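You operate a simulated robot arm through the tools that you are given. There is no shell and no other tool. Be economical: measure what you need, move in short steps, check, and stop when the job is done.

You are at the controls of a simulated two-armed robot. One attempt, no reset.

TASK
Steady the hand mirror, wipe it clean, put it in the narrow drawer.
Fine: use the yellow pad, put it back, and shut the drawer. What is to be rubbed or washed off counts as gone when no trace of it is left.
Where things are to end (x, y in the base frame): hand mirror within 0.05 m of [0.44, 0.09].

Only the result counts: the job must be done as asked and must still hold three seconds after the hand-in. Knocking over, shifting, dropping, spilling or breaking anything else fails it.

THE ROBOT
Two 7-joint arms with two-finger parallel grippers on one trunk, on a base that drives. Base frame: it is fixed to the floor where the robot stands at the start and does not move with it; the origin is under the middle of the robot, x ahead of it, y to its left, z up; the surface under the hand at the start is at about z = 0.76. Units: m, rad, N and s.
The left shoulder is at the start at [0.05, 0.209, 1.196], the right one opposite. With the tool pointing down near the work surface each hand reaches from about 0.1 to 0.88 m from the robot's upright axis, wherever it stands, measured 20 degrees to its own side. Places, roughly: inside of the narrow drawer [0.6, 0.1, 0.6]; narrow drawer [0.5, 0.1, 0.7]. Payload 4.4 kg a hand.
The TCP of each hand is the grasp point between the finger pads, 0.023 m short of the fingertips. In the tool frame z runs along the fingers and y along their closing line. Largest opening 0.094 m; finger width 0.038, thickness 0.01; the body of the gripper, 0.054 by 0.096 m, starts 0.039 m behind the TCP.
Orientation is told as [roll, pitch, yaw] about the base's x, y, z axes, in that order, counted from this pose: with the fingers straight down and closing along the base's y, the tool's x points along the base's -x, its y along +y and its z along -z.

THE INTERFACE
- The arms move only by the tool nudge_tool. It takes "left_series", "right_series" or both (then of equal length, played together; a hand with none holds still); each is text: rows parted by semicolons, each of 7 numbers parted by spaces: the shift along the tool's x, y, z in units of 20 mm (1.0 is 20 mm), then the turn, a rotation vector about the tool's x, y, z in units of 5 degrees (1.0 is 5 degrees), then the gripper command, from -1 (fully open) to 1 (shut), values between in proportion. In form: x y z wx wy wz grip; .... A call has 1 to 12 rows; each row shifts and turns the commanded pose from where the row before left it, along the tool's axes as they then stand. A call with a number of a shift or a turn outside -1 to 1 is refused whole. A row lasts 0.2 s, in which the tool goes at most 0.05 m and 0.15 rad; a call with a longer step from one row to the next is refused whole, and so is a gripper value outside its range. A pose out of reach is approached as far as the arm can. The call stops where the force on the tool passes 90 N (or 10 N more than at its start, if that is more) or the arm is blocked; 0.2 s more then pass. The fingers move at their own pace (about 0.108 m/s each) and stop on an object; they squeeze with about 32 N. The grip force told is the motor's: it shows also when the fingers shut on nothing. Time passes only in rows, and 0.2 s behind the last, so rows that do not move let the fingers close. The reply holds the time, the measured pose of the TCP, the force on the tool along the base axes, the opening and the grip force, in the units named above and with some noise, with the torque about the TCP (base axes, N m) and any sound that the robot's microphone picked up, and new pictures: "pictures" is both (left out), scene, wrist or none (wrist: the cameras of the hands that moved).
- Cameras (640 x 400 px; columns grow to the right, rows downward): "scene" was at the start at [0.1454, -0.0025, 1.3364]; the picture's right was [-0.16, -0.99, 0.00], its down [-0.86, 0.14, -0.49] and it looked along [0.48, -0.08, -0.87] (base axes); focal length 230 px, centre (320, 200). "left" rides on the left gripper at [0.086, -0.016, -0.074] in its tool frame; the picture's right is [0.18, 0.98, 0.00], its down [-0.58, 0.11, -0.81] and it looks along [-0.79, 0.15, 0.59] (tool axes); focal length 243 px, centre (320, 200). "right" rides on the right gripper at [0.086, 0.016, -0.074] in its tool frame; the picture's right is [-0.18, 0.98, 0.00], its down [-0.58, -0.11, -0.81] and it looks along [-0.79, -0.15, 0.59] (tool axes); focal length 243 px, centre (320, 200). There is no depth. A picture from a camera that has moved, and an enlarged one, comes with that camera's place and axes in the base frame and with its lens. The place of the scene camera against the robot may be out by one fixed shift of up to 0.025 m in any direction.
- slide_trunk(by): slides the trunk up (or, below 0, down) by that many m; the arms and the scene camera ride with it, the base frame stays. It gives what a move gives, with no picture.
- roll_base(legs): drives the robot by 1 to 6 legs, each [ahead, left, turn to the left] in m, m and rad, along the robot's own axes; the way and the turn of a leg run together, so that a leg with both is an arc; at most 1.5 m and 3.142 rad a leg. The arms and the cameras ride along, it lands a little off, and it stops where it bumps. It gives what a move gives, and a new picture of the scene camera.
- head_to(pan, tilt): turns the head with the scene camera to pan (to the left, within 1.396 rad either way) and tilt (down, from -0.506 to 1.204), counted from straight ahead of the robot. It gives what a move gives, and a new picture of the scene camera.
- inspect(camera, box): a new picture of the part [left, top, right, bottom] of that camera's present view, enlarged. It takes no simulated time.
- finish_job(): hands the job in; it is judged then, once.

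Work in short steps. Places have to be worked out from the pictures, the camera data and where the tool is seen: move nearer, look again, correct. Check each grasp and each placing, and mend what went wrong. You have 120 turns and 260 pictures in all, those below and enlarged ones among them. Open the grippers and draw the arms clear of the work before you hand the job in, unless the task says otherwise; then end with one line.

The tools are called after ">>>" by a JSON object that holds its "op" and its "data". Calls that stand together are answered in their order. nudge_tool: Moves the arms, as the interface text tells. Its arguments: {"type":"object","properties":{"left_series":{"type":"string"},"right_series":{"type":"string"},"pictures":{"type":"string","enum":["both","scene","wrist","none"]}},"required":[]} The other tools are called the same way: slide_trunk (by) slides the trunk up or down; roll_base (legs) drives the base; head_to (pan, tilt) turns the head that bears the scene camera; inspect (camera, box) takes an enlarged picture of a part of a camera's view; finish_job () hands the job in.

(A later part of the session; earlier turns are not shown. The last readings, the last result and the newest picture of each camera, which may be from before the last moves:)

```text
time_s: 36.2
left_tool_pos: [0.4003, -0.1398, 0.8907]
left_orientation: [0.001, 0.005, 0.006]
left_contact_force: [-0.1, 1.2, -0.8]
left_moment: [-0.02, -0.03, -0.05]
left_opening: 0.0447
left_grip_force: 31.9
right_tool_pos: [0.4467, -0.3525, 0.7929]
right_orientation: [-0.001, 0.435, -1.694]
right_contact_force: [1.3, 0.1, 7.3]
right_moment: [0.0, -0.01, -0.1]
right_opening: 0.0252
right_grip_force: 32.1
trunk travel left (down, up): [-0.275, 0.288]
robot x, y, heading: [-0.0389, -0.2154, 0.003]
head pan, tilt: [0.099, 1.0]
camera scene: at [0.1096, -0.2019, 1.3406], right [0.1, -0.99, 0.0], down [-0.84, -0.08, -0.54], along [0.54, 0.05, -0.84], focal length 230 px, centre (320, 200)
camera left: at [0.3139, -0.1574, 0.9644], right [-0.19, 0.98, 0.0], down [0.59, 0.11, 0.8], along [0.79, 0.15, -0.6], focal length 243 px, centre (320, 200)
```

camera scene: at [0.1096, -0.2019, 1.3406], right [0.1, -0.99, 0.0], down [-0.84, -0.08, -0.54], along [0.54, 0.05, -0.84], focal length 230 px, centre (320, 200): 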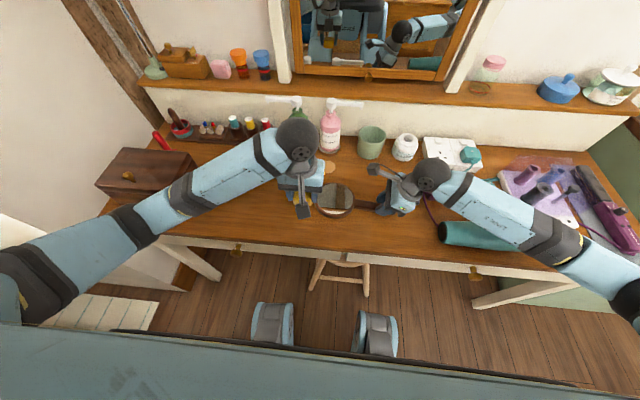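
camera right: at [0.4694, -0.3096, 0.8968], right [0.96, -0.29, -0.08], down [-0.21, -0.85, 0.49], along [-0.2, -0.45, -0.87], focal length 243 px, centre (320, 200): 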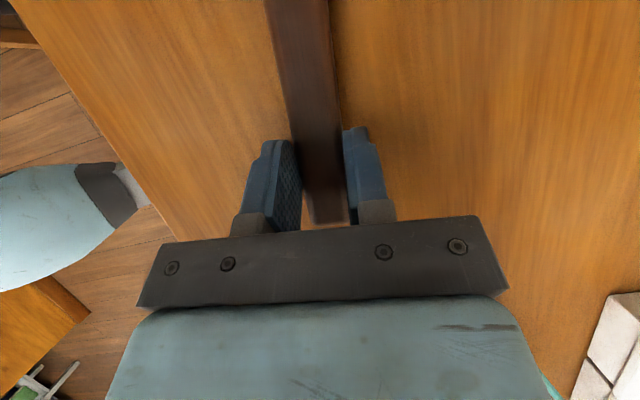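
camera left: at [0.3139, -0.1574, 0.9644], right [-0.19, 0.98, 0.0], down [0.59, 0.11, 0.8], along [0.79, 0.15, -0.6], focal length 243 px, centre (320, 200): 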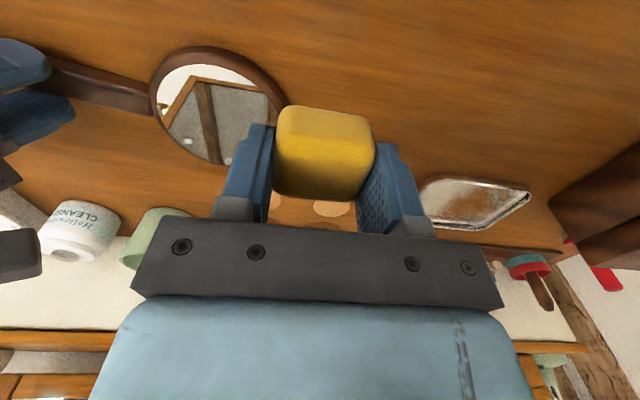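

Check the glass closely from both cameras.

>>> {"op": "inspect", "data": {"camera": "scene", "box": [300, 175, 370, 225]}}

>>> {"op": "inspect", "data": {"camera": "left", "box": [140, 40, 300, 170]}}

```text
8.00 times, centred on (335, 200) of scene
camera zoom: at [0.1096, -0.2019, 1.3406], right [0.1, -0.99, 0.0], down [-0.84, -0.08, -0.54], along [0.54, 0.05, -0.84], focal length 1838 px, centre (200, 200)
```

zoom: 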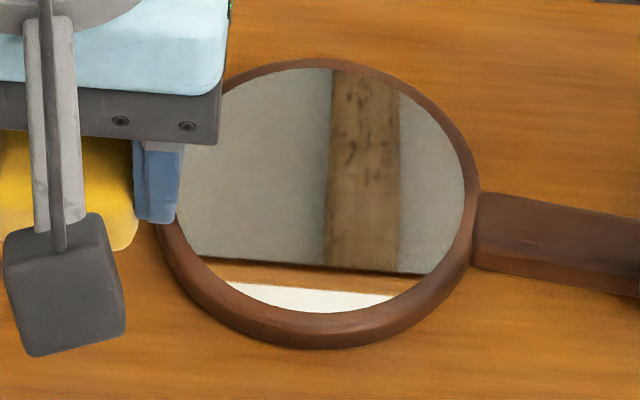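

```text
3.08 times, centred on (220, 105) of left
camera zoom: at [0.3139, -0.1574, 0.9644], right [-0.19, 0.98, 0.0], down [0.59, 0.11, 0.8], along [0.79, 0.15, -0.6], focal length 746 px, centre (628, 492)
```

zoom: 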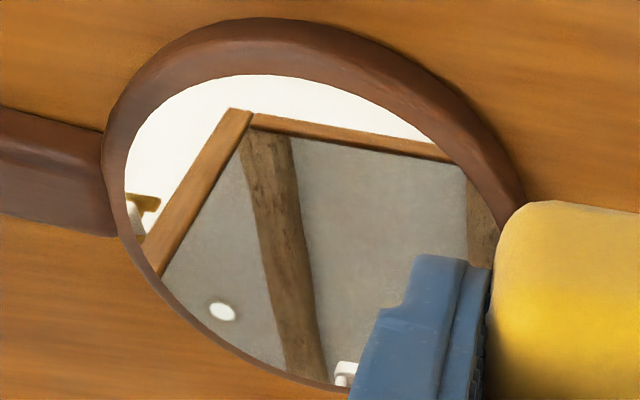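

Glass is clean from both views. Return the pad to its place at (0.4817,-0.0938).

>>> {"op": "nudge_tool", "data": {"left_series": "-0.8 0.46 0 0 0 0 1;-0.8 0.46 0 0 0 0 1;-0.8 0.46 0 0 0 0 1;-0.8 0.46 0.5 0 0 0 1;-0.87 0.46 0.5 0 0 0 1;0 0 0.8 0 0 0 1;0 0 0.8 0 0 0 1;0 0 0.8 0 0 0 1;0 0 0.8 0 0 0 1;0 0 0.3 0 0 0 1;0 0 0 0 0 0 1", "pictures": "wrist"}}

```text
time_s: 38.6
left_tool_pos: [0.4811, -0.093, 0.7995]
left_orientation: [0.004, 0.008, 0.005]
left_contact_force: [0.7, -0.5, 0.0]
left_moment: [0.01, -0.03, 0.0]
left_opening: 0.0449
left_grip_force: 31.9
right_tool_pos: [0.4474, -0.3549, 0.7941]
right_orientation: [0.001, 0.434, -1.693]
right_contact_force: [0.0, -1.0, 6.8]
right_moment: [-0.03, 0.02, -0.07]
right_opening: 0.0253
right_grip_force: 32.2
trunk travel left (down, up): [-0.275, 0.288]
robot x, y, heading: [-0.0431, -0.2195, 0.005]
head pan, tilt: [0.099, 1.0]
camera left: at [0.3948, -0.1115, 0.8734], right [-0.19, 0.98, 0.0], down [0.59, 0.11, 0.8], along [0.79, 0.15, -0.6], focal length 243 px, centre (320, 200)
```

left: 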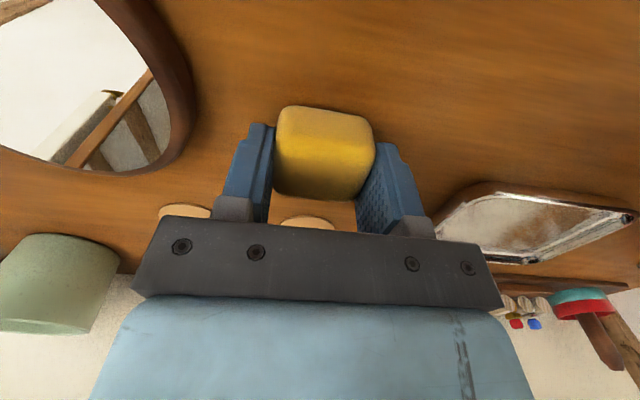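

A little lower until the pad touches the table.

>>> {"op": "nudge_tool", "data": {"left_series": "0 0 0.15 0 0 0 1;0 0 0.1 0 0 0 1;0 0 0 0 0 0 1", "pictures": "none"}}

```text
time_s: 39.4
left_tool_pos: [0.4807, -0.0933, 0.7934]
left_orientation: [0.003, 0.008, 0.004]
left_contact_force: [0.1, 0.1, 0.0]
left_moment: [0.01, 0.02, 0.02]
left_opening: 0.0448
left_grip_force: 32.1
right_tool_pos: [0.447, -0.3542, 0.7941]
right_orientation: [0.001, 0.433, -1.692]
right_contact_force: [0.5, 0.5, 8.0]
right_moment: [0.04, 0.01, -0.04]
right_opening: 0.0254
right_grip_force: 32.3
trunk travel left (down, up): [-0.275, 0.288]
robot x, y, heading: [-0.0422, -0.2148, 0.003]
head pan, tilt: [0.099, 1.0]
```

>>> {"op": "nudge_tool", "data": {"left_series": "-0.02 0 0.06 0 0 0 1;-0.02 0 0.06 0 0 0 1;0 0 0 0 0 0 1", "pictures": "none"}}

```text
time_s: 40.2
left_tool_pos: [0.4823, -0.0925, 0.7916]
left_orientation: [0.002, 0.007, 0.004]
left_contact_force: [-0.8, 0.0, -0.2]
left_moment: [0.05, -0.01, 0.05]
left_opening: 0.0449
left_grip_force: 32.4
right_tool_pos: [0.4476, -0.3536, 0.7934]
right_orientation: [0.0, 0.434, -1.693]
right_contact_force: [-0.6, 0.3, 6.0]
right_moment: [0.02, -0.02, -0.04]
right_opening: 0.0253
right_grip_force: 32.2
trunk travel left (down, up): [-0.275, 0.288]
robot x, y, heading: [-0.0392, -0.2142, 0.001]
head pan, tilt: [0.099, 1.0]
```

>>> {"op": "nudge_tool", "data": {"left_series": "0 -0.03 0.06 0 0 0 1;0 -0.03 0.06 0 0 0 1;0 0 0 0 0 0 1", "pictures": "wrist"}}

```text
time_s: 41.0
left_tool_pos: [0.4808, -0.0946, 0.7899]
left_orientation: [0.004, 0.005, 0.003]
left_contact_force: [-1.1, 4.3, 13.0]
left_moment: [0.05, -0.05, 0.01]
left_opening: 0.045
left_grip_force: 32.0
right_tool_pos: [0.4467, -0.3533, 0.794]
right_orientation: [0.001, 0.435, -1.695]
right_contact_force: [0.9, -0.3, 0.1]
right_moment: [0.11, -0.02, -0.11]
right_opening: 0.0254
right_grip_force: 31.1
trunk travel left (down, up): [-0.275, 0.288]
robot x, y, heading: [-0.0388, -0.2157, 0.0]
head pan, tilt: [0.099, 1.0]
camera left: at [0.3959, -0.1118, 0.8648], right [-0.19, 0.98, 0.0], down [0.58, 0.11, 0.8], along [0.79, 0.15, -0.59], focal length 243 px, centre (320, 200)
```

left: 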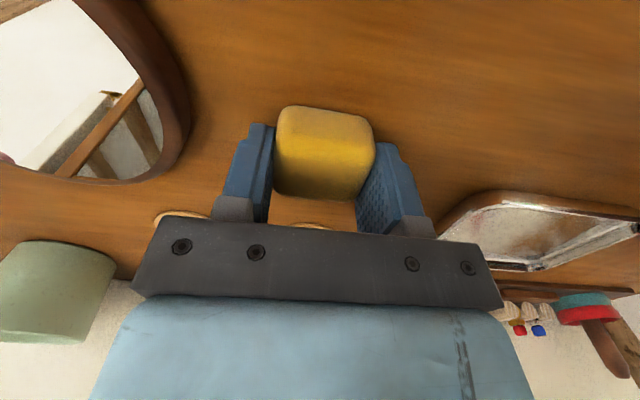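

Pad is seated. Release it and lift the left away; also release the handle so the base can move.

>>> {"op": "nudge_tool", "data": {"left_series": "0 0 0 0 0 0 -0.4;0 0 0 0 0 0 -0.4;0 0 -0.5 0 0 0 -0.4;0 0 -0.8 0 0 0 -0.4;0 0 -1 0 0 0 -0.4;0 0 -1 0 0 0 -0.4;0 0 -1 0 0 0 -0.4;0 0 -1 0 0 0 -0.4;0 0 -1 0 0 0 -0.4", "right_series": "0 0 0 0 0 0 -0.3;0 0 0 0 0 0 -0.3;0 0 0 0 0 0 -0.3;0 0 -0.6 0 0 0 -0.3;0 0 -1 0 0 0 -0.3;0.5 0 -1 0 0 0 -0.3;0.5 0 -1 0 0 0 -0.3;0.5 0 -1 0 0 0 -0.3;0.5 0 -1 0 0 0 -0.3", "pictures": "scene"}}

```text
time_s: 43.0
left_tool_pos: [0.4831, -0.0939, 0.914]
left_orientation: [0.003, 0.007, 0.005]
left_contact_force: [-0.6, -0.5, 0.1]
left_moment: [0.0, -0.02, 0.02]
left_opening: 0.066
left_grip_force: 0.1
right_tool_pos: [0.4468, -0.3645, 0.911]
right_orientation: [-0.002, 0.436, -1.692]
right_contact_force: [0.2, -0.3, 0.3]
right_moment: [-0.02, -0.05, -0.02]
right_opening: 0.0608
right_grip_force: 0.0
trunk travel left (down, up): [-0.275, 0.288]
robot x, y, heading: [-0.041, -0.2159, -0.001]
head pan, tilt: [0.099, 1.0]
camera scene: at [0.1099, -0.2019, 1.3404], right [0.1, -0.99, 0.0], down [-0.84, -0.08, -0.54], along [0.54, 0.05, -0.84], focal length 230 px, centre (320, 200)
```

scene: 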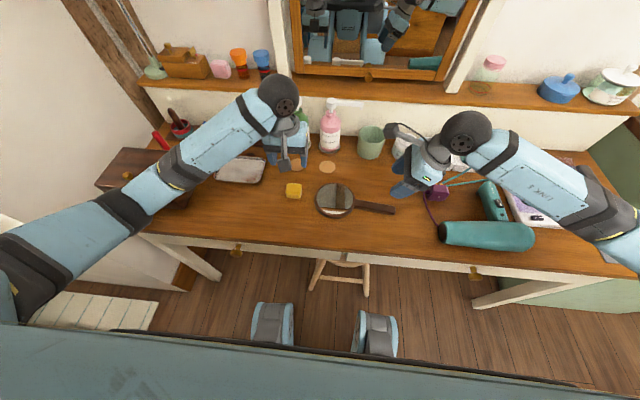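

Mirror and pad are in place. Now back the base off 0.35 m, then left 0.2 m, to look at the drawer front.

>>> {"op": "roll_base", "data": {"legs": [[-0.35, 0, 0], [0, 0.2, 0]]}}

>>> {"op": "head_to", "data": {"pan": 0.1, "tilt": 0.75}}

```text
time_s: 44.5
left_tool_pos: [0.3242, -0.12, 0.9166]
left_orientation: [0.012, 0.005, 0.024]
left_contact_force: [-0.8, -1.6, 0.1]
left_moment: [0.06, 0.01, -0.03]
left_opening: 0.066
left_grip_force: 0.0
right_tool_pos: [0.2907, -0.3945, 0.9127]
right_orientation: [0.004, 0.443, -1.671]
right_contact_force: [-1.0, -1.8, 0.3]
right_moment: [0.08, -0.01, 0.01]
right_opening: 0.0611
right_grip_force: 0.0
trunk travel left (down, up): [-0.275, 0.288]
robot x, y, heading: [-0.194, -0.2526, 0.02]
head pan, tilt: [0.099, 1.0]
stopped in leg 1: the robot was blocked; the commanded pose is now the measured one
camera scene: at [-0.0497, -0.2406, 1.341], right [0.12, -0.99, -0.01], down [-0.83, -0.09, -0.54], along [0.54, 0.07, -0.84], focal length 230 px, centre (320, 200)
```

scene: 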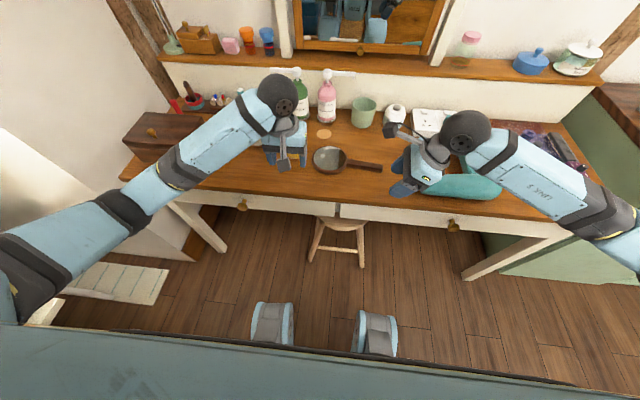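

```text
time_s: 45.3
left_tool_pos: [0.3262, -0.1167, 0.914]
left_orientation: [0.007, 0.008, 0.026]
left_contact_force: [0.5, -1.6, -0.3]
left_moment: [0.0, 0.04, -0.01]
left_opening: 0.0658
left_grip_force: 0.1
right_tool_pos: [0.2929, -0.3888, 0.913]
right_orientation: [0.002, 0.44, -1.672]
right_contact_force: [-0.4, -0.2, 0.2]
right_moment: [-0.01, 0.01, -0.01]
right_opening: 0.0614
right_grip_force: 0.2
trunk travel left (down, up): [-0.275, 0.288]
robot x, y, heading: [-0.1971, -0.2541, 0.016]
head pan, tilt: [0.099, 0.75]
camera scene: at [-0.0331, -0.2328, 1.3595], right [0.12, -0.99, 0.0], down [-0.68, -0.08, -0.73], along [0.73, 0.09, -0.68], focal length 230 px, centre (320, 200)
```

scene: 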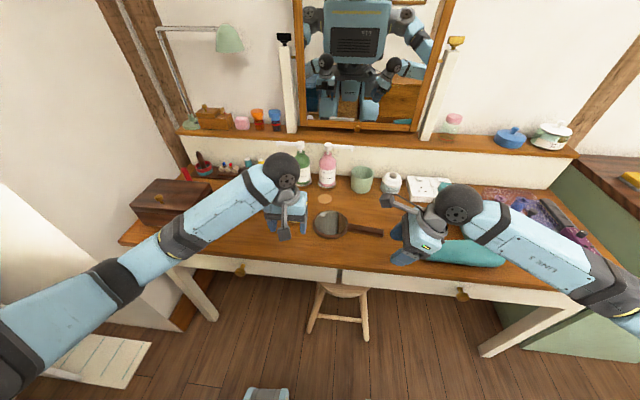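

The base bumped something behind at x≈-0.195, so I stop backing. I inspect the drawer fronts.

>>> {"op": "inspect", "data": {"camera": "scene", "box": [120, 220, 360, 370]}}

>>> {"op": "inspect", "data": {"camera": "scene", "box": [220, 240, 340, 315]}}

```text
2.67 times, centred on (240, 295) of scene
camera zoom: at [-0.0331, -0.2328, 1.3595], right [0.12, -0.99, 0.0], down [-0.68, -0.08, -0.73], along [0.73, 0.09, -0.68], focal length 613 px, centre (533, -53)
```

zoom: 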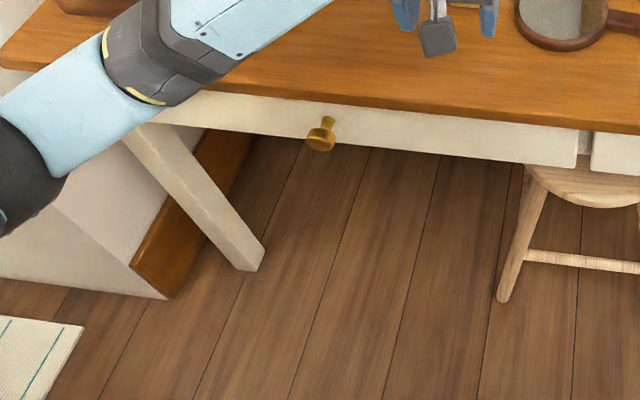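

```text
5.33 times, centred on (280, 278) of scene
camera zoom: at [-0.0331, -0.2328, 1.3595], right [0.12, -0.99, 0.0], down [-0.68, -0.08, -0.73], along [0.73, 0.09, -0.68], focal length 1225 px, centre (533, -213)
```

zoom: 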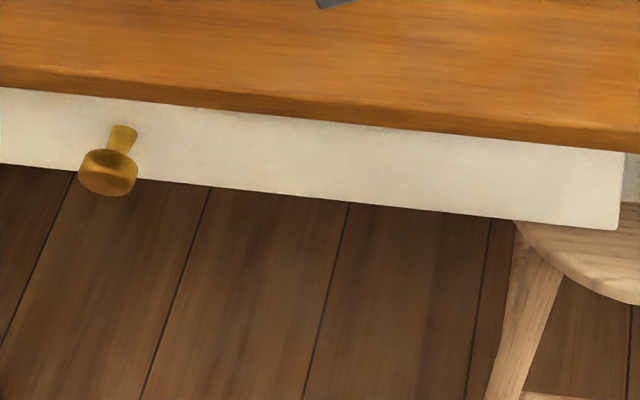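

Two equal-wide drawers; the left one (knob ≈ (0.31,0.06,0.69)) matches the given place, and it is wide enough that the mirror can lie with its handle along y. I move the base left to y≈-0.05 and slightly forward off whatever it bumped.

>>> {"op": "roll_base", "data": {"legs": [[0.03, 0.2, -0.016]]}}

>>> {"op": "head_to", "data": {"pan": 0.25, "tilt": 0.9}}

```text
time_s: 46.0
left_tool_pos: [0.325, -0.1143, 0.9157]
left_orientation: [0.008, 0.01, 0.026]
left_contact_force: [0.3, 0.0, -0.1]
left_moment: [0.04, 0.0, -0.02]
left_opening: 0.0657
left_grip_force: 0.0
right_tool_pos: [0.2934, -0.3876, 0.9124]
right_orientation: [-0.002, 0.437, -1.671]
right_contact_force: [0.2, -0.2, -0.3]
right_moment: [0.01, -0.02, 0.0]
right_opening: 0.0612
right_grip_force: 0.0
trunk travel left (down, up): [-0.275, 0.288]
robot x, y, heading: [-0.1943, -0.2509, 0.023]
head pan, tilt: [0.099, 0.75]
stopped in leg 1: the robot was blocked; the commanded pose is now the measured one
camera scene: at [-0.0326, -0.232, 1.3596], right [0.12, -0.99, 0.0], down [-0.68, -0.08, -0.73], along [0.73, 0.09, -0.68], focal length 230 px, centre (320, 200)
```

scene: 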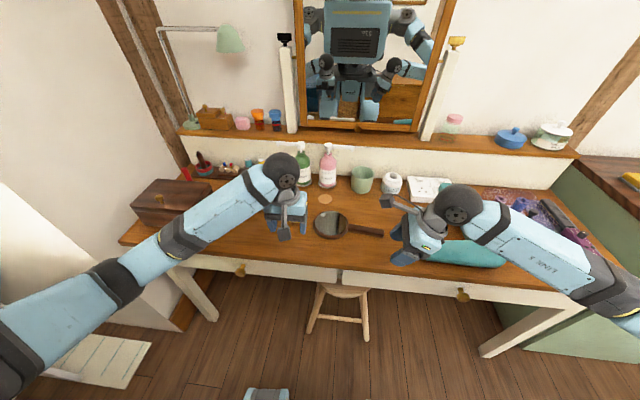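

```text
time_s: 46.7
left_tool_pos: [0.3257, -0.1157, 0.9128]
left_orientation: [0.006, 0.009, 0.028]
left_contact_force: [-0.3, -0.9, 0.7]
left_moment: [0.01, -0.02, -0.01]
left_opening: 0.0657
left_grip_force: 0.1
right_tool_pos: [0.2934, -0.3891, 0.9126]
right_orientation: [-0.001, 0.438, -1.671]
right_contact_force: [-0.2, -0.8, 0.3]
right_moment: [-0.03, 0.0, 0.03]
right_opening: 0.0612
right_grip_force: 0.1
trunk travel left (down, up): [-0.275, 0.288]
robot x, y, heading: [-0.1943, -0.2495, 0.02]
head pan, tilt: [0.25, 0.901]
camera scene: at [-0.0422, -0.222, 1.3477], right [0.26, -0.96, 0.0], down [-0.76, -0.21, -0.62], along [0.6, 0.16, -0.78], focal length 230 px, centre (320, 200)
```

scene: 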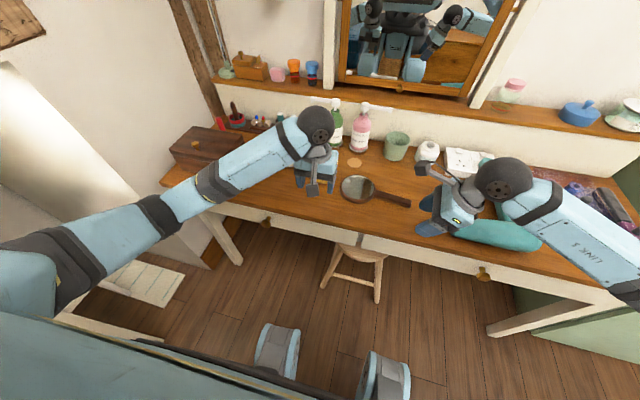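

Blocked also sideways; I look to the left/behind to see what it is.

>>> {"op": "head_to", "data": {"pan": 1.39, "tilt": 0.9}}

>>> {"op": "head_to", "data": {"pan": -1.39, "tilt": 0.9}}

```text
time_s: 48.1
left_tool_pos: [0.3263, -0.1164, 0.9156]
left_orientation: [0.006, 0.009, 0.027]
left_contact_force: [0.2, 0.5, -0.3]
left_moment: [-0.02, 0.02, -0.02]
left_opening: 0.0659
left_grip_force: 0.0
right_tool_pos: [0.2928, -0.3886, 0.9123]
right_orientation: [0.0, 0.437, -1.67]
right_contact_force: [-0.8, -0.5, 1.7]
right_moment: [-0.01, 0.0, -0.02]
right_opening: 0.0609
right_grip_force: 0.0
trunk travel left (down, up): [-0.275, 0.288]
robot x, y, heading: [-0.1961, -0.2491, 0.018]
head pan, tilt: [1.389, 0.901]
camera scene: at [-0.1027, -0.1675, 1.3477], right [0.99, -0.16, 0.0], down [-0.13, -0.77, -0.62], along [0.1, 0.61, -0.78], focal length 230 px, centre (320, 200)
```

scene: 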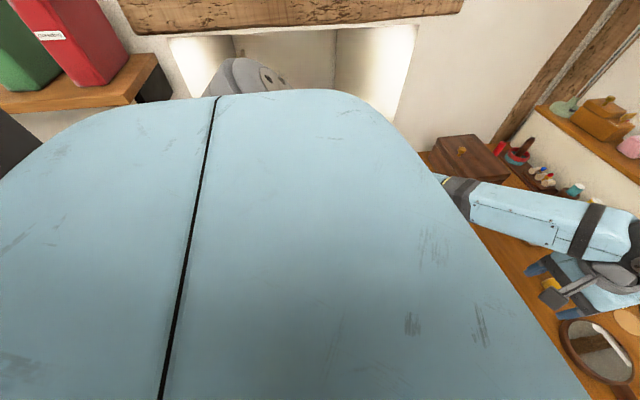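

```text
time_s: 50.5
left_tool_pos: [0.3269, -0.1158, 0.9143]
left_orientation: [0.007, 0.01, 0.028]
left_contact_force: [0.1, 0.1, 0.3]
left_moment: [0.02, -0.02, 0.0]
left_opening: 0.0656
left_grip_force: 0.1
right_tool_pos: [0.2933, -0.3881, 0.9128]
right_orientation: [-0.001, 0.439, -1.672]
right_contact_force: [0.2, 0.4, 0.0]
right_moment: [-0.02, 0.0, 0.02]
right_opening: 0.0611
right_grip_force: 0.1
trunk travel left (down, up): [-0.275, 0.288]
robot x, y, heading: [-0.1951, -0.2468, 0.02]
head pan, tilt: [-1.389, 0.901]
camera scene: at [-0.1, -0.316, 1.3477], right [-0.98, -0.2, 0.0], down [-0.16, 0.77, -0.62], along [0.12, -0.61, -0.78], focal length 230 px, centre (320, 200)
```

scene: 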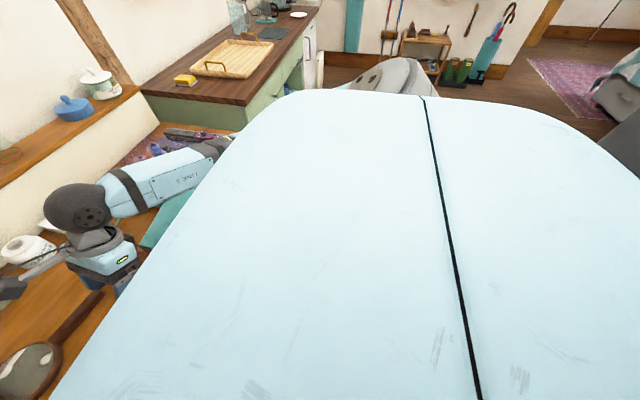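

The obstacle looks to be the wooden dresser behind right. I first drive straight ahead a little to free the base.

>>> {"op": "roll_base", "data": {"legs": [[0.06, 0, 0]]}}

```text
time_s: 51.5
left_tool_pos: [0.3849, -0.1129, 0.913]
left_orientation: [0.006, 0.01, 0.03]
left_contact_force: [0.0, -0.4, -0.6]
left_moment: [-0.03, 0.04, 0.04]
left_opening: 0.0656
left_grip_force: 0.0
right_tool_pos: [0.3531, -0.3856, 0.9124]
right_orientation: [0.001, 0.438, -1.67]
right_contact_force: [0.1, -0.2, 0.8]
right_moment: [0.02, 0.0, 0.0]
right_opening: 0.0612
right_grip_force: 0.0
trunk travel left (down, up): [-0.275, 0.288]
robot x, y, heading: [-0.1352, -0.2512, 0.02]
head pan, tilt: [-1.389, 0.901]
camera scene: at [-0.0395, -0.3146, 1.3476], right [-0.98, -0.2, 0.0], down [-0.16, 0.77, -0.62], along [0.12, -0.61, -0.78], focal length 230 px, centre (320, 200)
```

scene: 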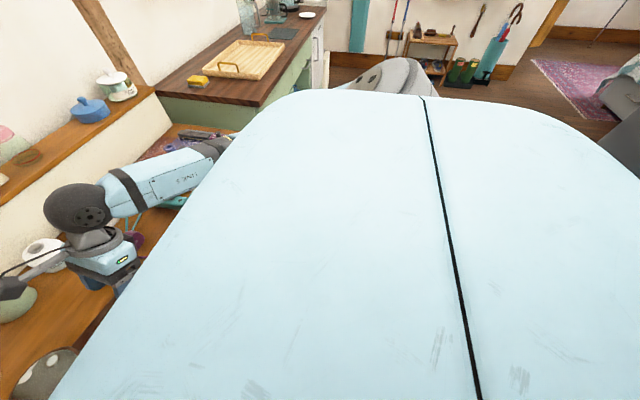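

Free now. Drive left 0.2 m with the heading corrected, and look forward.

>>> {"op": "roll_base", "data": {"legs": [[0, 0.2, -0.02]]}}

>>> {"op": "head_to", "data": {"pan": 0.15, "tilt": 0.95}}

```text
time_s: 53.0
left_tool_pos: [0.386, -0.0446, 0.9142]
left_orientation: [0.008, 0.007, 0.031]
left_contact_force: [0.8, 0.2, -0.6]
left_moment: [-0.02, 0.03, 0.04]
left_opening: 0.0655
left_grip_force: 0.0
right_tool_pos: [0.3542, -0.315, 0.913]
right_orientation: [0.001, 0.44, -1.665]
right_contact_force: [1.8, 0.7, 0.5]
right_moment: [0.01, -0.02, 0.04]
right_opening: 0.0612
right_grip_force: 0.1
trunk travel left (down, up): [-0.275, 0.288]
robot x, y, heading: [-0.1366, -0.184, 0.024]
head pan, tilt: [-1.389, 0.901]
stopped in leg 1: the robot was blocked; the commanded pose is now the measured one
camera scene: at [-0.039, -0.247, 1.3476], right [-0.98, -0.2, 0.0], down [-0.16, 0.77, -0.62], along [0.13, -0.61, -0.78], focal length 230 px, centre (320, 200)
```

scene: 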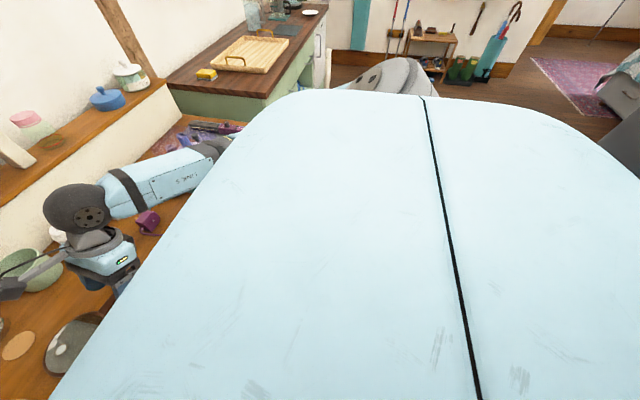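

```text
time_s: 54.6
left_tool_pos: [0.3851, -0.0439, 0.913]
left_orientation: [0.008, 0.008, 0.031]
left_contact_force: [0.0, 0.1, -0.5]
left_moment: [-0.04, 0.02, 0.02]
left_opening: 0.0659
left_grip_force: 0.1
right_tool_pos: [0.3537, -0.3176, 0.9139]
right_orientation: [0.003, 0.439, -1.665]
right_contact_force: [-0.7, 0.0, -1.0]
right_moment: [0.05, -0.01, 0.02]
right_opening: 0.061
right_grip_force: 0.1
trunk travel left (down, up): [-0.275, 0.288]
robot x, y, heading: [-0.1347, -0.1819, 0.021]
head pan, tilt: [0.15, 0.949]
camera scene: at [0.0169, -0.1602, 1.3441], right [0.17, -0.99, 0.0], down [-0.8, -0.14, -0.58], along [0.57, 0.1, -0.81], focal length 230 px, centre (320, 200)
```

scene: 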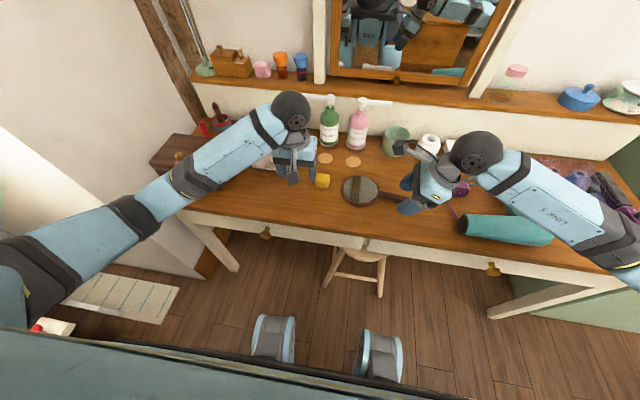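

Blocked again to the left at y≈-0.18 (probably the left elbow or base against something), but from here the left arm reaches the knob (≈(0.307,0.06)) easily. I bring the left hand back in front of the table.

>>> {"op": "nudge_tool", "data": {"left_series": "0.9 0.43 0 0 0 0 -0.4;0.9 0.43 0 0 0 0 -0.4;0.9 0.43 0 0 0 0 -0.4;0.9 0.43 0 0 0 0 -0.4;0.9 0.43 0 0 0 0 -0.4;0.9 0.43 0 0 0 0 -0.4;0.9 0.43 0 0 0 0 -0.4;0.9 0.43 0 0 0 0 -0.4;0.9 0.43 0 0 0 0 -0.4;0.9 0.43 0 0 0 0 -0.4;0.9 0.43 0 0 0 0 -0.4;0.9 0.43 0 0 0 0 -0.4", "pictures": "none"}}

>>> {"op": "nudge_tool", "data": {"left_series": "0 0 0 0 -1 0 -0.4;0 0 0 0 -1 0 -0.4;0 0 0 0 -1 0 -0.4;0 0 0 0 -1 0 -0.4;0 0 0 0 -1 0 -0.4;0 0 0 0 -1 0 -0.4;0 0 0 0 -1 0 -0.4;0 0 0 0 -1 0 -0.4;0 0 0 0 -1 0 -0.4;0 0 0 0 0 0 -0.4"}}

```text
time_s: 57.2
left_tool_pos: [0.1696, 0.0523, 0.9151]
left_orientation: [0.008, 0.008, 0.033]
left_contact_force: [0.0, -0.1, -0.2]
left_moment: [0.01, 0.0, -0.02]
left_opening: 0.0658
left_grip_force: 0.0
left hand out of reach, approached as far as the arm can: row 12
right_tool_pos: [0.3546, -0.3158, 0.9132]
right_orientation: [0.002, 0.44, -1.664]
right_contact_force: [0.5, -0.1, 0.0]
right_moment: [-0.02, 0.0, -0.02]
right_opening: 0.0611
right_grip_force: 0.1
trunk travel left (down, up): [-0.275, 0.288]
robot x, y, heading: [-0.1372, -0.1816, 0.019]
head pan, tilt: [0.15, 0.949]
```

```text
time_s: 59.4
left_tool_pos: [0.2266, 0.0385, 0.8817]
left_orientation: [0.012, -0.779, 0.022]
left_contact_force: [0.6, -0.4, -0.5]
left_moment: [-0.02, 0.02, 0.0]
left_opening: 0.0657
left_grip_force: 0.2
left hand out of reach, approached as far as the arm can: row 1, 2, 3, 4, 5, 6, 7, 8
right_tool_pos: [0.3538, -0.3173, 0.9136]
right_orientation: [0.0, 0.441, -1.667]
right_contact_force: [-0.2, -0.4, 0.0]
right_moment: [-0.01, -0.01, 0.01]
right_opening: 0.0608
right_grip_force: 0.2
trunk travel left (down, up): [-0.275, 0.288]
robot x, y, heading: [-0.1337, -0.1795, 0.023]
head pan, tilt: [0.15, 0.949]
camera scene: at [0.0175, -0.1602, 1.344], right [0.17, -0.99, 0.0], down [-0.8, -0.14, -0.58], along [0.57, 0.1, -0.81], focal length 230 px, centre (320, 200)
camera left: at [0.1139, 0.0173, 0.874], right [-0.16, 0.98, -0.12], down [-0.15, 0.1, 0.98], along [0.97, 0.18, 0.14], focal length 243 px, centre (320, 200)
```

scene: 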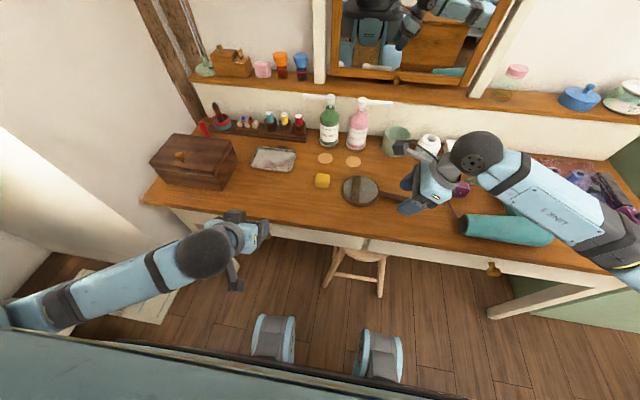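
left: 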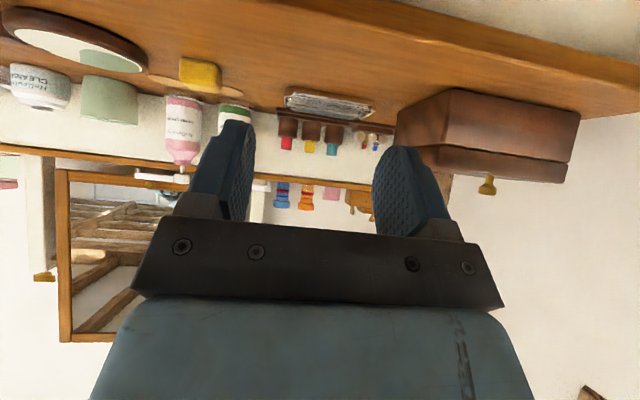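

The left arm folds close to its limit here. I look left with a flatter tilt to find what blocks the base.

>>> {"op": "head_to", "data": {"pan": 1.39, "tilt": 0.4}}

>>> {"op": "head_to", "data": {"pan": 0.8, "tilt": 1.1}}

```text
time_s: 60.8
left_tool_pos: [0.2257, 0.0377, 0.8829]
left_orientation: [0.011, -0.776, 0.025]
left_contact_force: [0.8, -0.5, 0.4]
left_moment: [0.0, 0.0, -0.02]
left_opening: 0.0656
left_grip_force: 0.0
right_tool_pos: [0.3542, -0.3168, 0.9125]
right_orientation: [0.001, 0.439, -1.666]
right_contact_force: [-1.8, -0.8, 0.2]
right_moment: [-0.03, 0.01, 0.0]
right_opening: 0.0611
right_grip_force: 0.1
trunk travel left (down, up): [-0.275, 0.288]
robot x, y, heading: [-0.138, -0.1826, 0.025]
head pan, tilt: [1.389, 0.4]
camera scene: at [-0.0401, -0.0812, 1.3907], right [0.99, -0.16, 0.0], down [-0.06, -0.38, -0.92], along [0.15, 0.91, -0.39], focal length 230 px, centre (320, 200)
```

scene: 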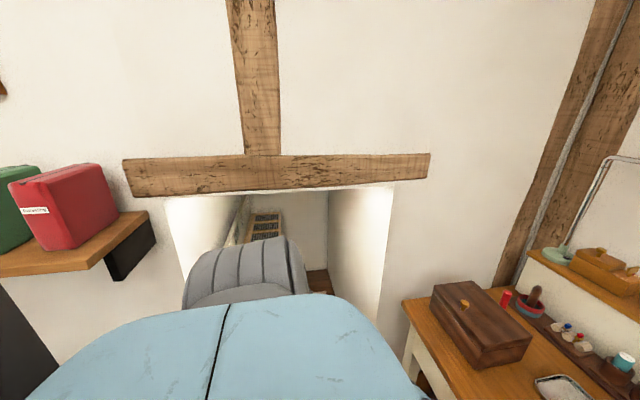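

```text
time_s: 61.9
left_tool_pos: [0.2275, 0.0391, 0.8818]
left_orientation: [0.012, -0.777, 0.024]
left_contact_force: [0.7, -0.2, -0.9]
left_moment: [-0.02, 0.0, 0.03]
left_opening: 0.0659
left_grip_force: 0.0
right_tool_pos: [0.3535, -0.3167, 0.9129]
right_orientation: [0.002, 0.441, -1.665]
right_contact_force: [-0.6, 0.5, -0.6]
right_moment: [-0.02, 0.0, -0.02]
right_opening: 0.0609
right_grip_force: 0.1
trunk travel left (down, up): [-0.275, 0.288]
robot x, y, heading: [-0.1344, -0.1813, 0.019]
head pan, tilt: [0.799, 1.1]
camera scene: at [-0.0118, -0.1263, 1.3339], right [0.73, -0.68, 0.0], down [-0.61, -0.65, -0.45], along [0.31, 0.33, -0.89], focal length 230 px, centre (320, 200)
```

scene: 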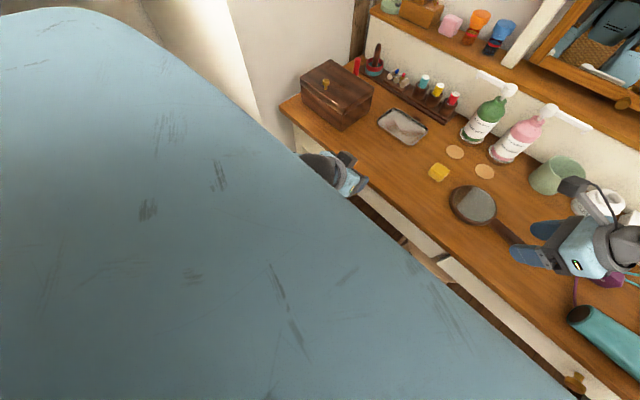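

I use the wall mirror's reflection to see what stands behind.

>>> {"op": "head_to", "data": {"pan": 0.0, "tilt": 0.35}}

>>> {"op": "inspect", "data": {"camera": "scene", "box": [230, 60, 470, 260]}}

```text
time_s: 63.0
left_tool_pos: [0.2262, 0.038, 0.8822]
left_orientation: [0.012, -0.777, 0.025]
left_contact_force: [0.6, 0.2, -0.6]
left_moment: [0.01, 0.01, -0.01]
left_opening: 0.0658
left_grip_force: 0.2
right_tool_pos: [0.3547, -0.3167, 0.9127]
right_orientation: [0.002, 0.44, -1.665]
right_contact_force: [0.5, -0.7, -0.5]
right_moment: [0.01, 0.01, 0.03]
right_opening: 0.0611
right_grip_force: 0.1
trunk travel left (down, up): [-0.275, 0.288]
robot x, y, heading: [-0.1356, -0.1816, 0.027]
head pan, tilt: [0.0, 0.351]
camera scene: at [0.0383, -0.1704, 1.3952], right [0.02, -1.0, 0.0], down [-0.34, -0.01, -0.94], along [0.94, 0.02, -0.34], focal length 230 px, centre (320, 200)
```

scene: 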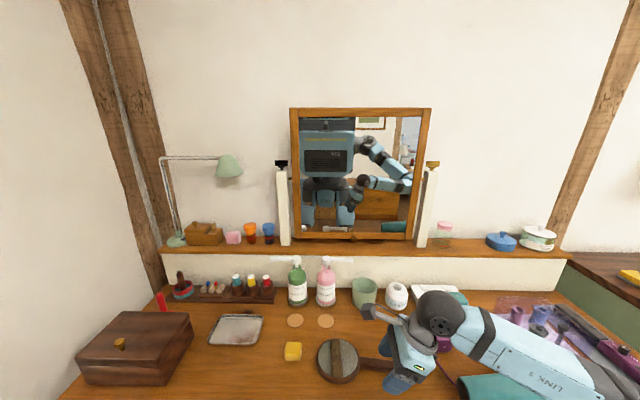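

```text
2.00 times, centred on (350, 160) of scene
camera zoom: at [0.0383, -0.1704, 1.3952], right [0.02, -1.0, 0.0], down [-0.34, -0.01, -0.94], along [0.94, 0.02, -0.34], focal length 460 px, centre (260, 280)
```

zoom: 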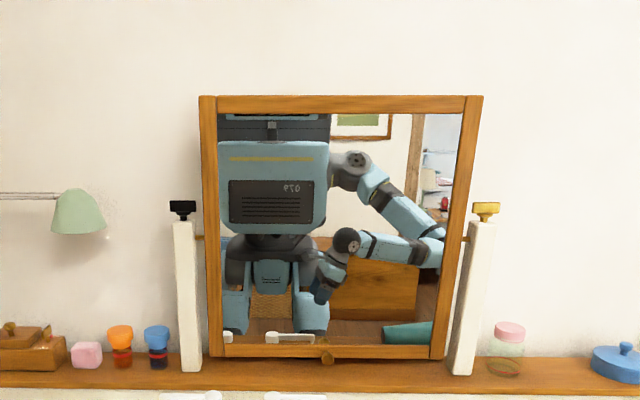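

Behind are a wooden chest and a basket, so I stay at this base place. I raise the trunk 0.2 m so that the arms can work closer in, then set the left tilt to ~20°.

>>> {"op": "slide_trunk", "data": {"by": 0.2}}

>>> {"op": "nudge_tool", "data": {"left_series": "0 0 0 0 1 0 -0.4;0 0 0 0 1 0 -0.4;0 0 0 0 1 0 -0.4;0 0 0 0 1 0 -0.4;0 0 0 0 1 0 -0.4;0.3 0 0.9 0 0 0 -0.4;0.3 0 0.9 0 0 0 -0.4;0.3 0 0.9 0 0 0 -0.4;0.3 0 0.9 0 0 0 -0.4;0.3 0 0.9 0 0 0 -0.4;0.3 0 0.9 0 0 0 -0.4", "pictures": "wrist"}}

>>> {"op": "head_to", "data": {"pan": 0.2, "tilt": 1.05}}

```text
time_s: 65.2
left_tool_pos: [0.2264, 0.0383, 1.0827]
left_orientation: [0.011, -0.777, 0.025]
left_contact_force: [0.7, 0.1, -0.8]
left_moment: [0.01, 0.01, -0.01]
left_opening: 0.0657
left_grip_force: 0.0
right_tool_pos: [0.3548, -0.317, 1.114]
right_orientation: [0.0, 0.44, -1.666]
right_contact_force: [0.0, -0.4, -0.7]
right_moment: [-0.01, 0.01, 0.01]
right_opening: 0.061
right_grip_force: 0.1
trunk travel left (down, up): [-0.475, 0.088]
robot x, y, heading: [-0.1346, -0.1848, 0.023]
head pan, tilt: [0.0, 0.351]
```

```text
time_s: 67.6
left_tool_pos: [0.2274, 0.039, 0.9678]
left_orientation: [0.01, -0.343, 0.029]
left_contact_force: [-0.9, -0.4, 0.5]
left_moment: [0.02, -0.01, 0.01]
left_opening: 0.066
left_grip_force: 0.1
right_tool_pos: [0.3544, -0.3156, 1.1121]
right_orientation: [0.001, 0.44, -1.665]
right_contact_force: [0.2, -0.5, -0.2]
right_moment: [0.0, -0.02, -0.02]
right_opening: 0.0609
right_grip_force: 0.1
trunk travel left (down, up): [-0.475, 0.088]
robot x, y, heading: [-0.1339, -0.1812, 0.024]
head pan, tilt: [0.0, 0.351]
camera left: at [0.1224, 0.0178, 1.0089], right [-0.2, 0.98, -0.05], down [0.27, 0.11, 0.96], along [0.94, 0.18, -0.29], focal length 243 px, centre (320, 200)
```

left: 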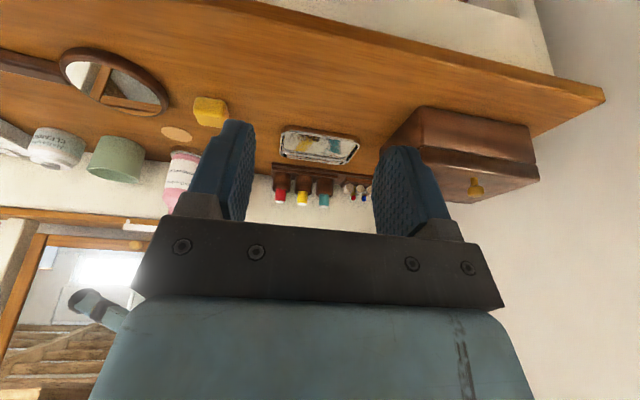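

```text
time_s: 68.7
left_tool_pos: [0.2282, 0.0393, 0.9691]
left_orientation: [0.009, -0.341, 0.03]
left_contact_force: [-0.6, 0.1, -1.5]
left_moment: [-0.02, 0.01, -0.01]
left_opening: 0.0658
left_grip_force: 0.0
right_tool_pos: [0.3542, -0.3163, 1.1127]
right_orientation: [0.002, 0.439, -1.665]
right_contact_force: [0.2, -0.1, -0.6]
right_moment: [0.02, -0.01, 0.06]
right_opening: 0.061
right_grip_force: 0.0
trunk travel left (down, up): [-0.475, 0.088]
robot x, y, heading: [-0.1366, -0.1857, 0.025]
head pan, tilt: [0.201, 1.051]
camera scene: at [0.0101, -0.1579, 1.5371], right [0.22, -0.98, 0.0], down [-0.85, -0.19, -0.5], along [0.49, 0.11, -0.87], focal length 230 px, centre (320, 200)
```

scene: 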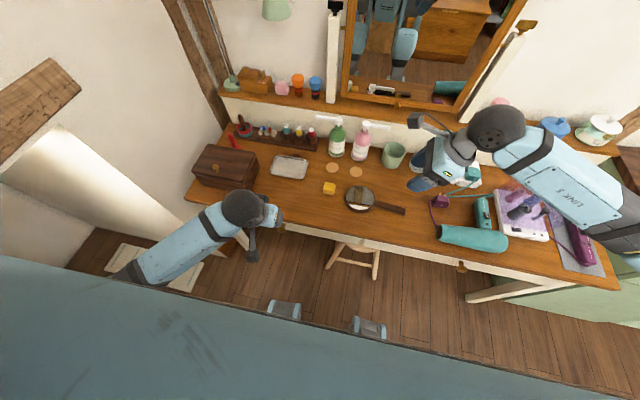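

Now lower the left hand in front of the drawer to get the knob in its camera.

>>> {"op": "nudge_tool", "data": {"left_series": "0.45 0.1 0.86 0 0 0 -0.4;0.45 0.1 0.86 0 0 0 -0.4;0.45 0.1 0.86 0 0 0 -0.4;0.45 0.1 0.86 0 0 0 -0.4;0.45 0.1 0.86 0 0 0 -0.4;0.45 0.1 0.86 0 0 0 -0.4;0.45 0.1 0.86 0 0 0 -0.4;0.45 0.1 0.86 0 0 0 -0.4;0.45 0.1 0.86 0 0 0 -0.4;0.45 0.1 0.86 0 0 0 -0.4;0 0 0 0 0 0 -0.4"}}

```text
time_s: 71.1
left_tool_pos: [0.1999, 0.0594, 0.7773]
left_orientation: [0.008, -0.342, 0.031]
left_contact_force: [0.0, -0.2, 0.3]
left_moment: [0.0, 0.02, -0.01]
left_opening: 0.0658
left_grip_force: 0.1
right_tool_pos: [0.3542, -0.3167, 1.1133]
right_orientation: [0.001, 0.44, -1.665]
right_contact_force: [0.5, -0.3, -0.1]
right_moment: [0.02, 0.0, 0.02]
right_opening: 0.0615
right_grip_force: 0.1
trunk travel left (down, up): [-0.475, 0.088]
robot x, y, heading: [-0.1351, -0.1826, 0.019]
head pan, tilt: [0.201, 1.051]
camera scene: at [0.01, -0.1579, 1.537], right [0.22, -0.98, 0.0], down [-0.85, -0.19, -0.5], along [0.48, 0.11, -0.87], focal length 230 px, centre (320, 200)
camera left: at [0.0943, 0.0386, 0.8176], right [-0.2, 0.98, -0.05], down [0.27, 0.11, 0.96], along [0.94, 0.18, -0.29], focal length 243 px, centre (320, 200)
```

scene: 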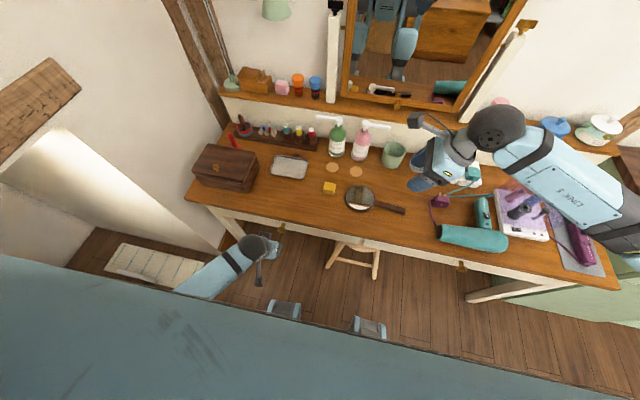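
left: 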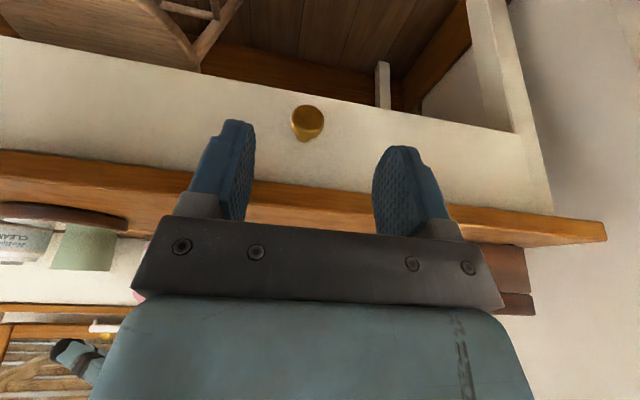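

Clear view of the knob at about y=0.060, z≈0.677. I move nearer, just short of it.

>>> {"op": "nudge_tool", "data": {"left_series": "-0.13 0 0.87 0 0 0 -0.4;-0.13 0 0.87 0 0 0 -0.4;-0.13 0 0.87 0 0 0 -0.4;-0.13 0 0.87 0 0 0 -0.4;-0.13 0 0.87 0 0 0 -0.4;-0.13 0 0.87 0 0 0 -0.4;0 0 0 0 0 0 -0.4", "pictures": "wrist"}}

```text
time_s: 72.7
left_tool_pos: [0.2509, 0.0621, 0.6814]
left_orientation: [0.007, -0.344, 0.029]
left_contact_force: [0.3, 0.2, -0.9]
left_moment: [-0.01, -0.01, -0.02]
left_opening: 0.0655
left_grip_force: 0.0
right_tool_pos: [0.3531, -0.3157, 1.113]
right_orientation: [0.002, 0.44, -1.666]
right_contact_force: [-0.3, 0.1, 0.2]
right_moment: [-0.01, -0.02, 0.0]
right_opening: 0.0609
right_grip_force: 0.2
trunk travel left (down, up): [-0.475, 0.088]
robot x, y, heading: [-0.1374, -0.1822, 0.023]
head pan, tilt: [0.201, 1.051]
camera left: at [0.1449, 0.0409, 0.7232], right [-0.2, 0.98, -0.05], down [0.27, 0.11, 0.96], along [0.94, 0.18, -0.29], focal length 243 px, centre (320, 200)
```

left: 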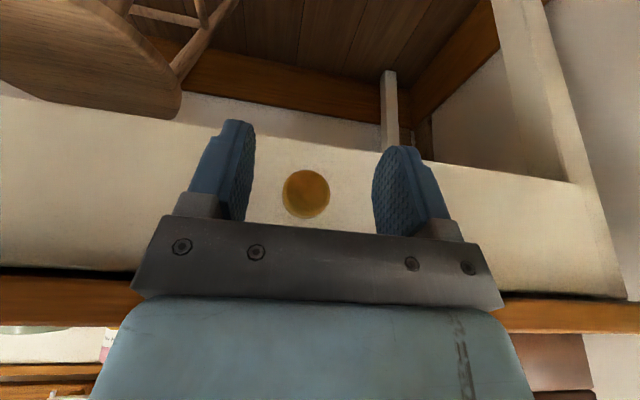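

I triangulate the knob head to ≈(0.30,0.061,0.671). The stool seat seems near the drawer's underside, so I check it closely before pulling.

>>> {"op": "inspect", "data": {"camera": "left", "box": [0, 0, 320, 200]}}

>>> {"op": "inspect", "data": {"camera": "scene", "box": [260, 200, 420, 300]}}

```text
2.00 times, centred on (160, 100) of left
camera zoom: at [0.1449, 0.0409, 0.7232], right [-0.2, 0.98, -0.05], down [0.27, 0.11, 0.96], along [0.94, 0.18, -0.29], focal length 485 px, centre (640, 400)
```

zoom: 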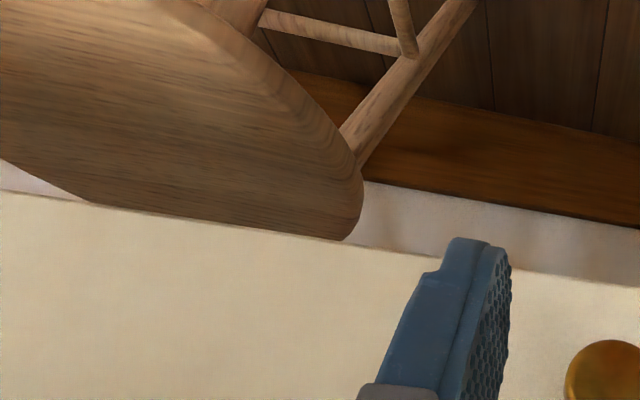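

```text
4.00 times, centred on (340, 250) of scene
camera zoom: at [0.0097, -0.1578, 1.537], right [0.22, -0.98, 0.0], down [-0.85, -0.19, -0.5], along [0.48, 0.11, -0.87], focal length 919 px, centre (240, 0)
```

zoom: 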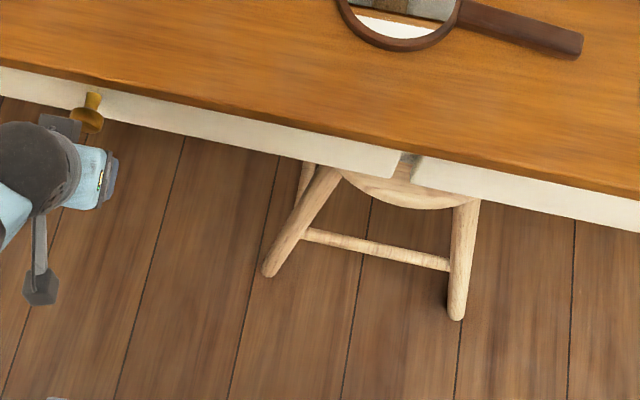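

The seat lies behind/below the front's lower edge, so the drawer passes over it. Knob head ≈(0.305,0.061,0.672), front face ≈0.335. Advance and grip it.

>>> {"op": "nudge_tool", "data": {"left_series": "-0.71 -0.04 0.34 0 0 0 -0.4;-0.71 -0.04 0.34 0 0 0 -0.4;-0.71 -0.04 0.34 0 0 0 -0.4;0 0 0 0 0 0 -0.4", "pictures": "wrist"}}

```text
time_s: 73.7
left_tool_pos: [0.2876, 0.0606, 0.6782]
left_orientation: [0.011, -0.335, 0.028]
left_contact_force: [-66.6, 3.2, 13.6]
left_moment: [-0.42, -4.33, -0.97]
left_opening: 0.0657
left_grip_force: 0.1
right_tool_pos: [0.3489, -0.3162, 1.1157]
right_orientation: [0.008, 0.442, -1.664]
right_contact_force: [-0.3, -0.2, 0.8]
right_moment: [0.02, -0.01, 0.0]
right_opening: 0.0611
right_grip_force: 0.0
trunk travel left (down, up): [-0.475, 0.088]
robot x, y, heading: [-0.1351, -0.1858, 0.023]
head pan, tilt: [0.201, 1.051]
camera left: at [0.1833, 0.0398, 0.7189], right [-0.2, 0.98, -0.05], down [0.28, 0.11, 0.95], along [0.94, 0.18, -0.3], focal length 243 px, centre (320, 200)
```

left: 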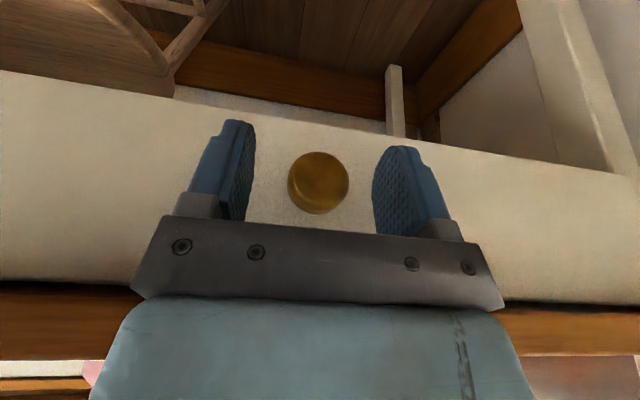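

The gripper body touches the table edge (67 N); the knob head front is at x≈0.305, 2 cm beyond. I back off and tilt to 45° so the body clears.

>>> {"op": "nudge_tool", "data": {"left_series": "0.8 0 0 0 0 0 -0.4;0.8 0 0 0 0 0 -0.4;0 0 0 0 -1 0 -0.4;0 0 0 0 -1 0 -0.4;0 0 0 0 -1 0 -0.4;0 0 0 0 -1 0 -0.4;0 0 0 0 -1 0 -0.4;0 0 0 0 0 0 -0.4", "pictures": "wrist"}}

```text
time_s: 75.5
left_tool_pos: [0.2851, 0.0872, 0.6803]
left_orientation: [0.056, -0.813, 0.006]
left_contact_force: [-3.2, -37.4, 10.6]
left_moment: [-0.68, 0.3, -1.22]
left_opening: 0.0822
left_grip_force: 18.2
right_tool_pos: [0.3525, -0.3193, 1.1139]
right_orientation: [0.001, 0.441, -1.668]
right_contact_force: [0.2, 0.8, 0.0]
right_moment: [-0.02, 0.04, -0.01]
right_opening: 0.0612
right_grip_force: 0.0
trunk travel left (down, up): [-0.475, 0.088]
robot x, y, heading: [-0.1358, -0.1815, 0.022]
head pan, tilt: [0.201, 1.051]
camera left: at [0.1724, 0.0645, 0.6679], right [-0.17, 0.98, -0.1], down [-0.19, 0.06, 0.98], along [0.97, 0.19, 0.18], focal length 243 px, centre (320, 200)
```

left: 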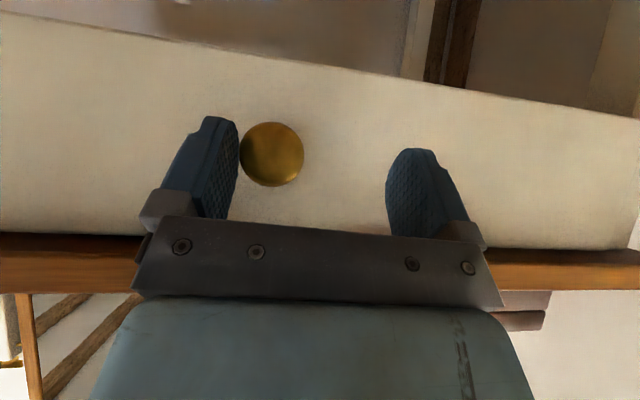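

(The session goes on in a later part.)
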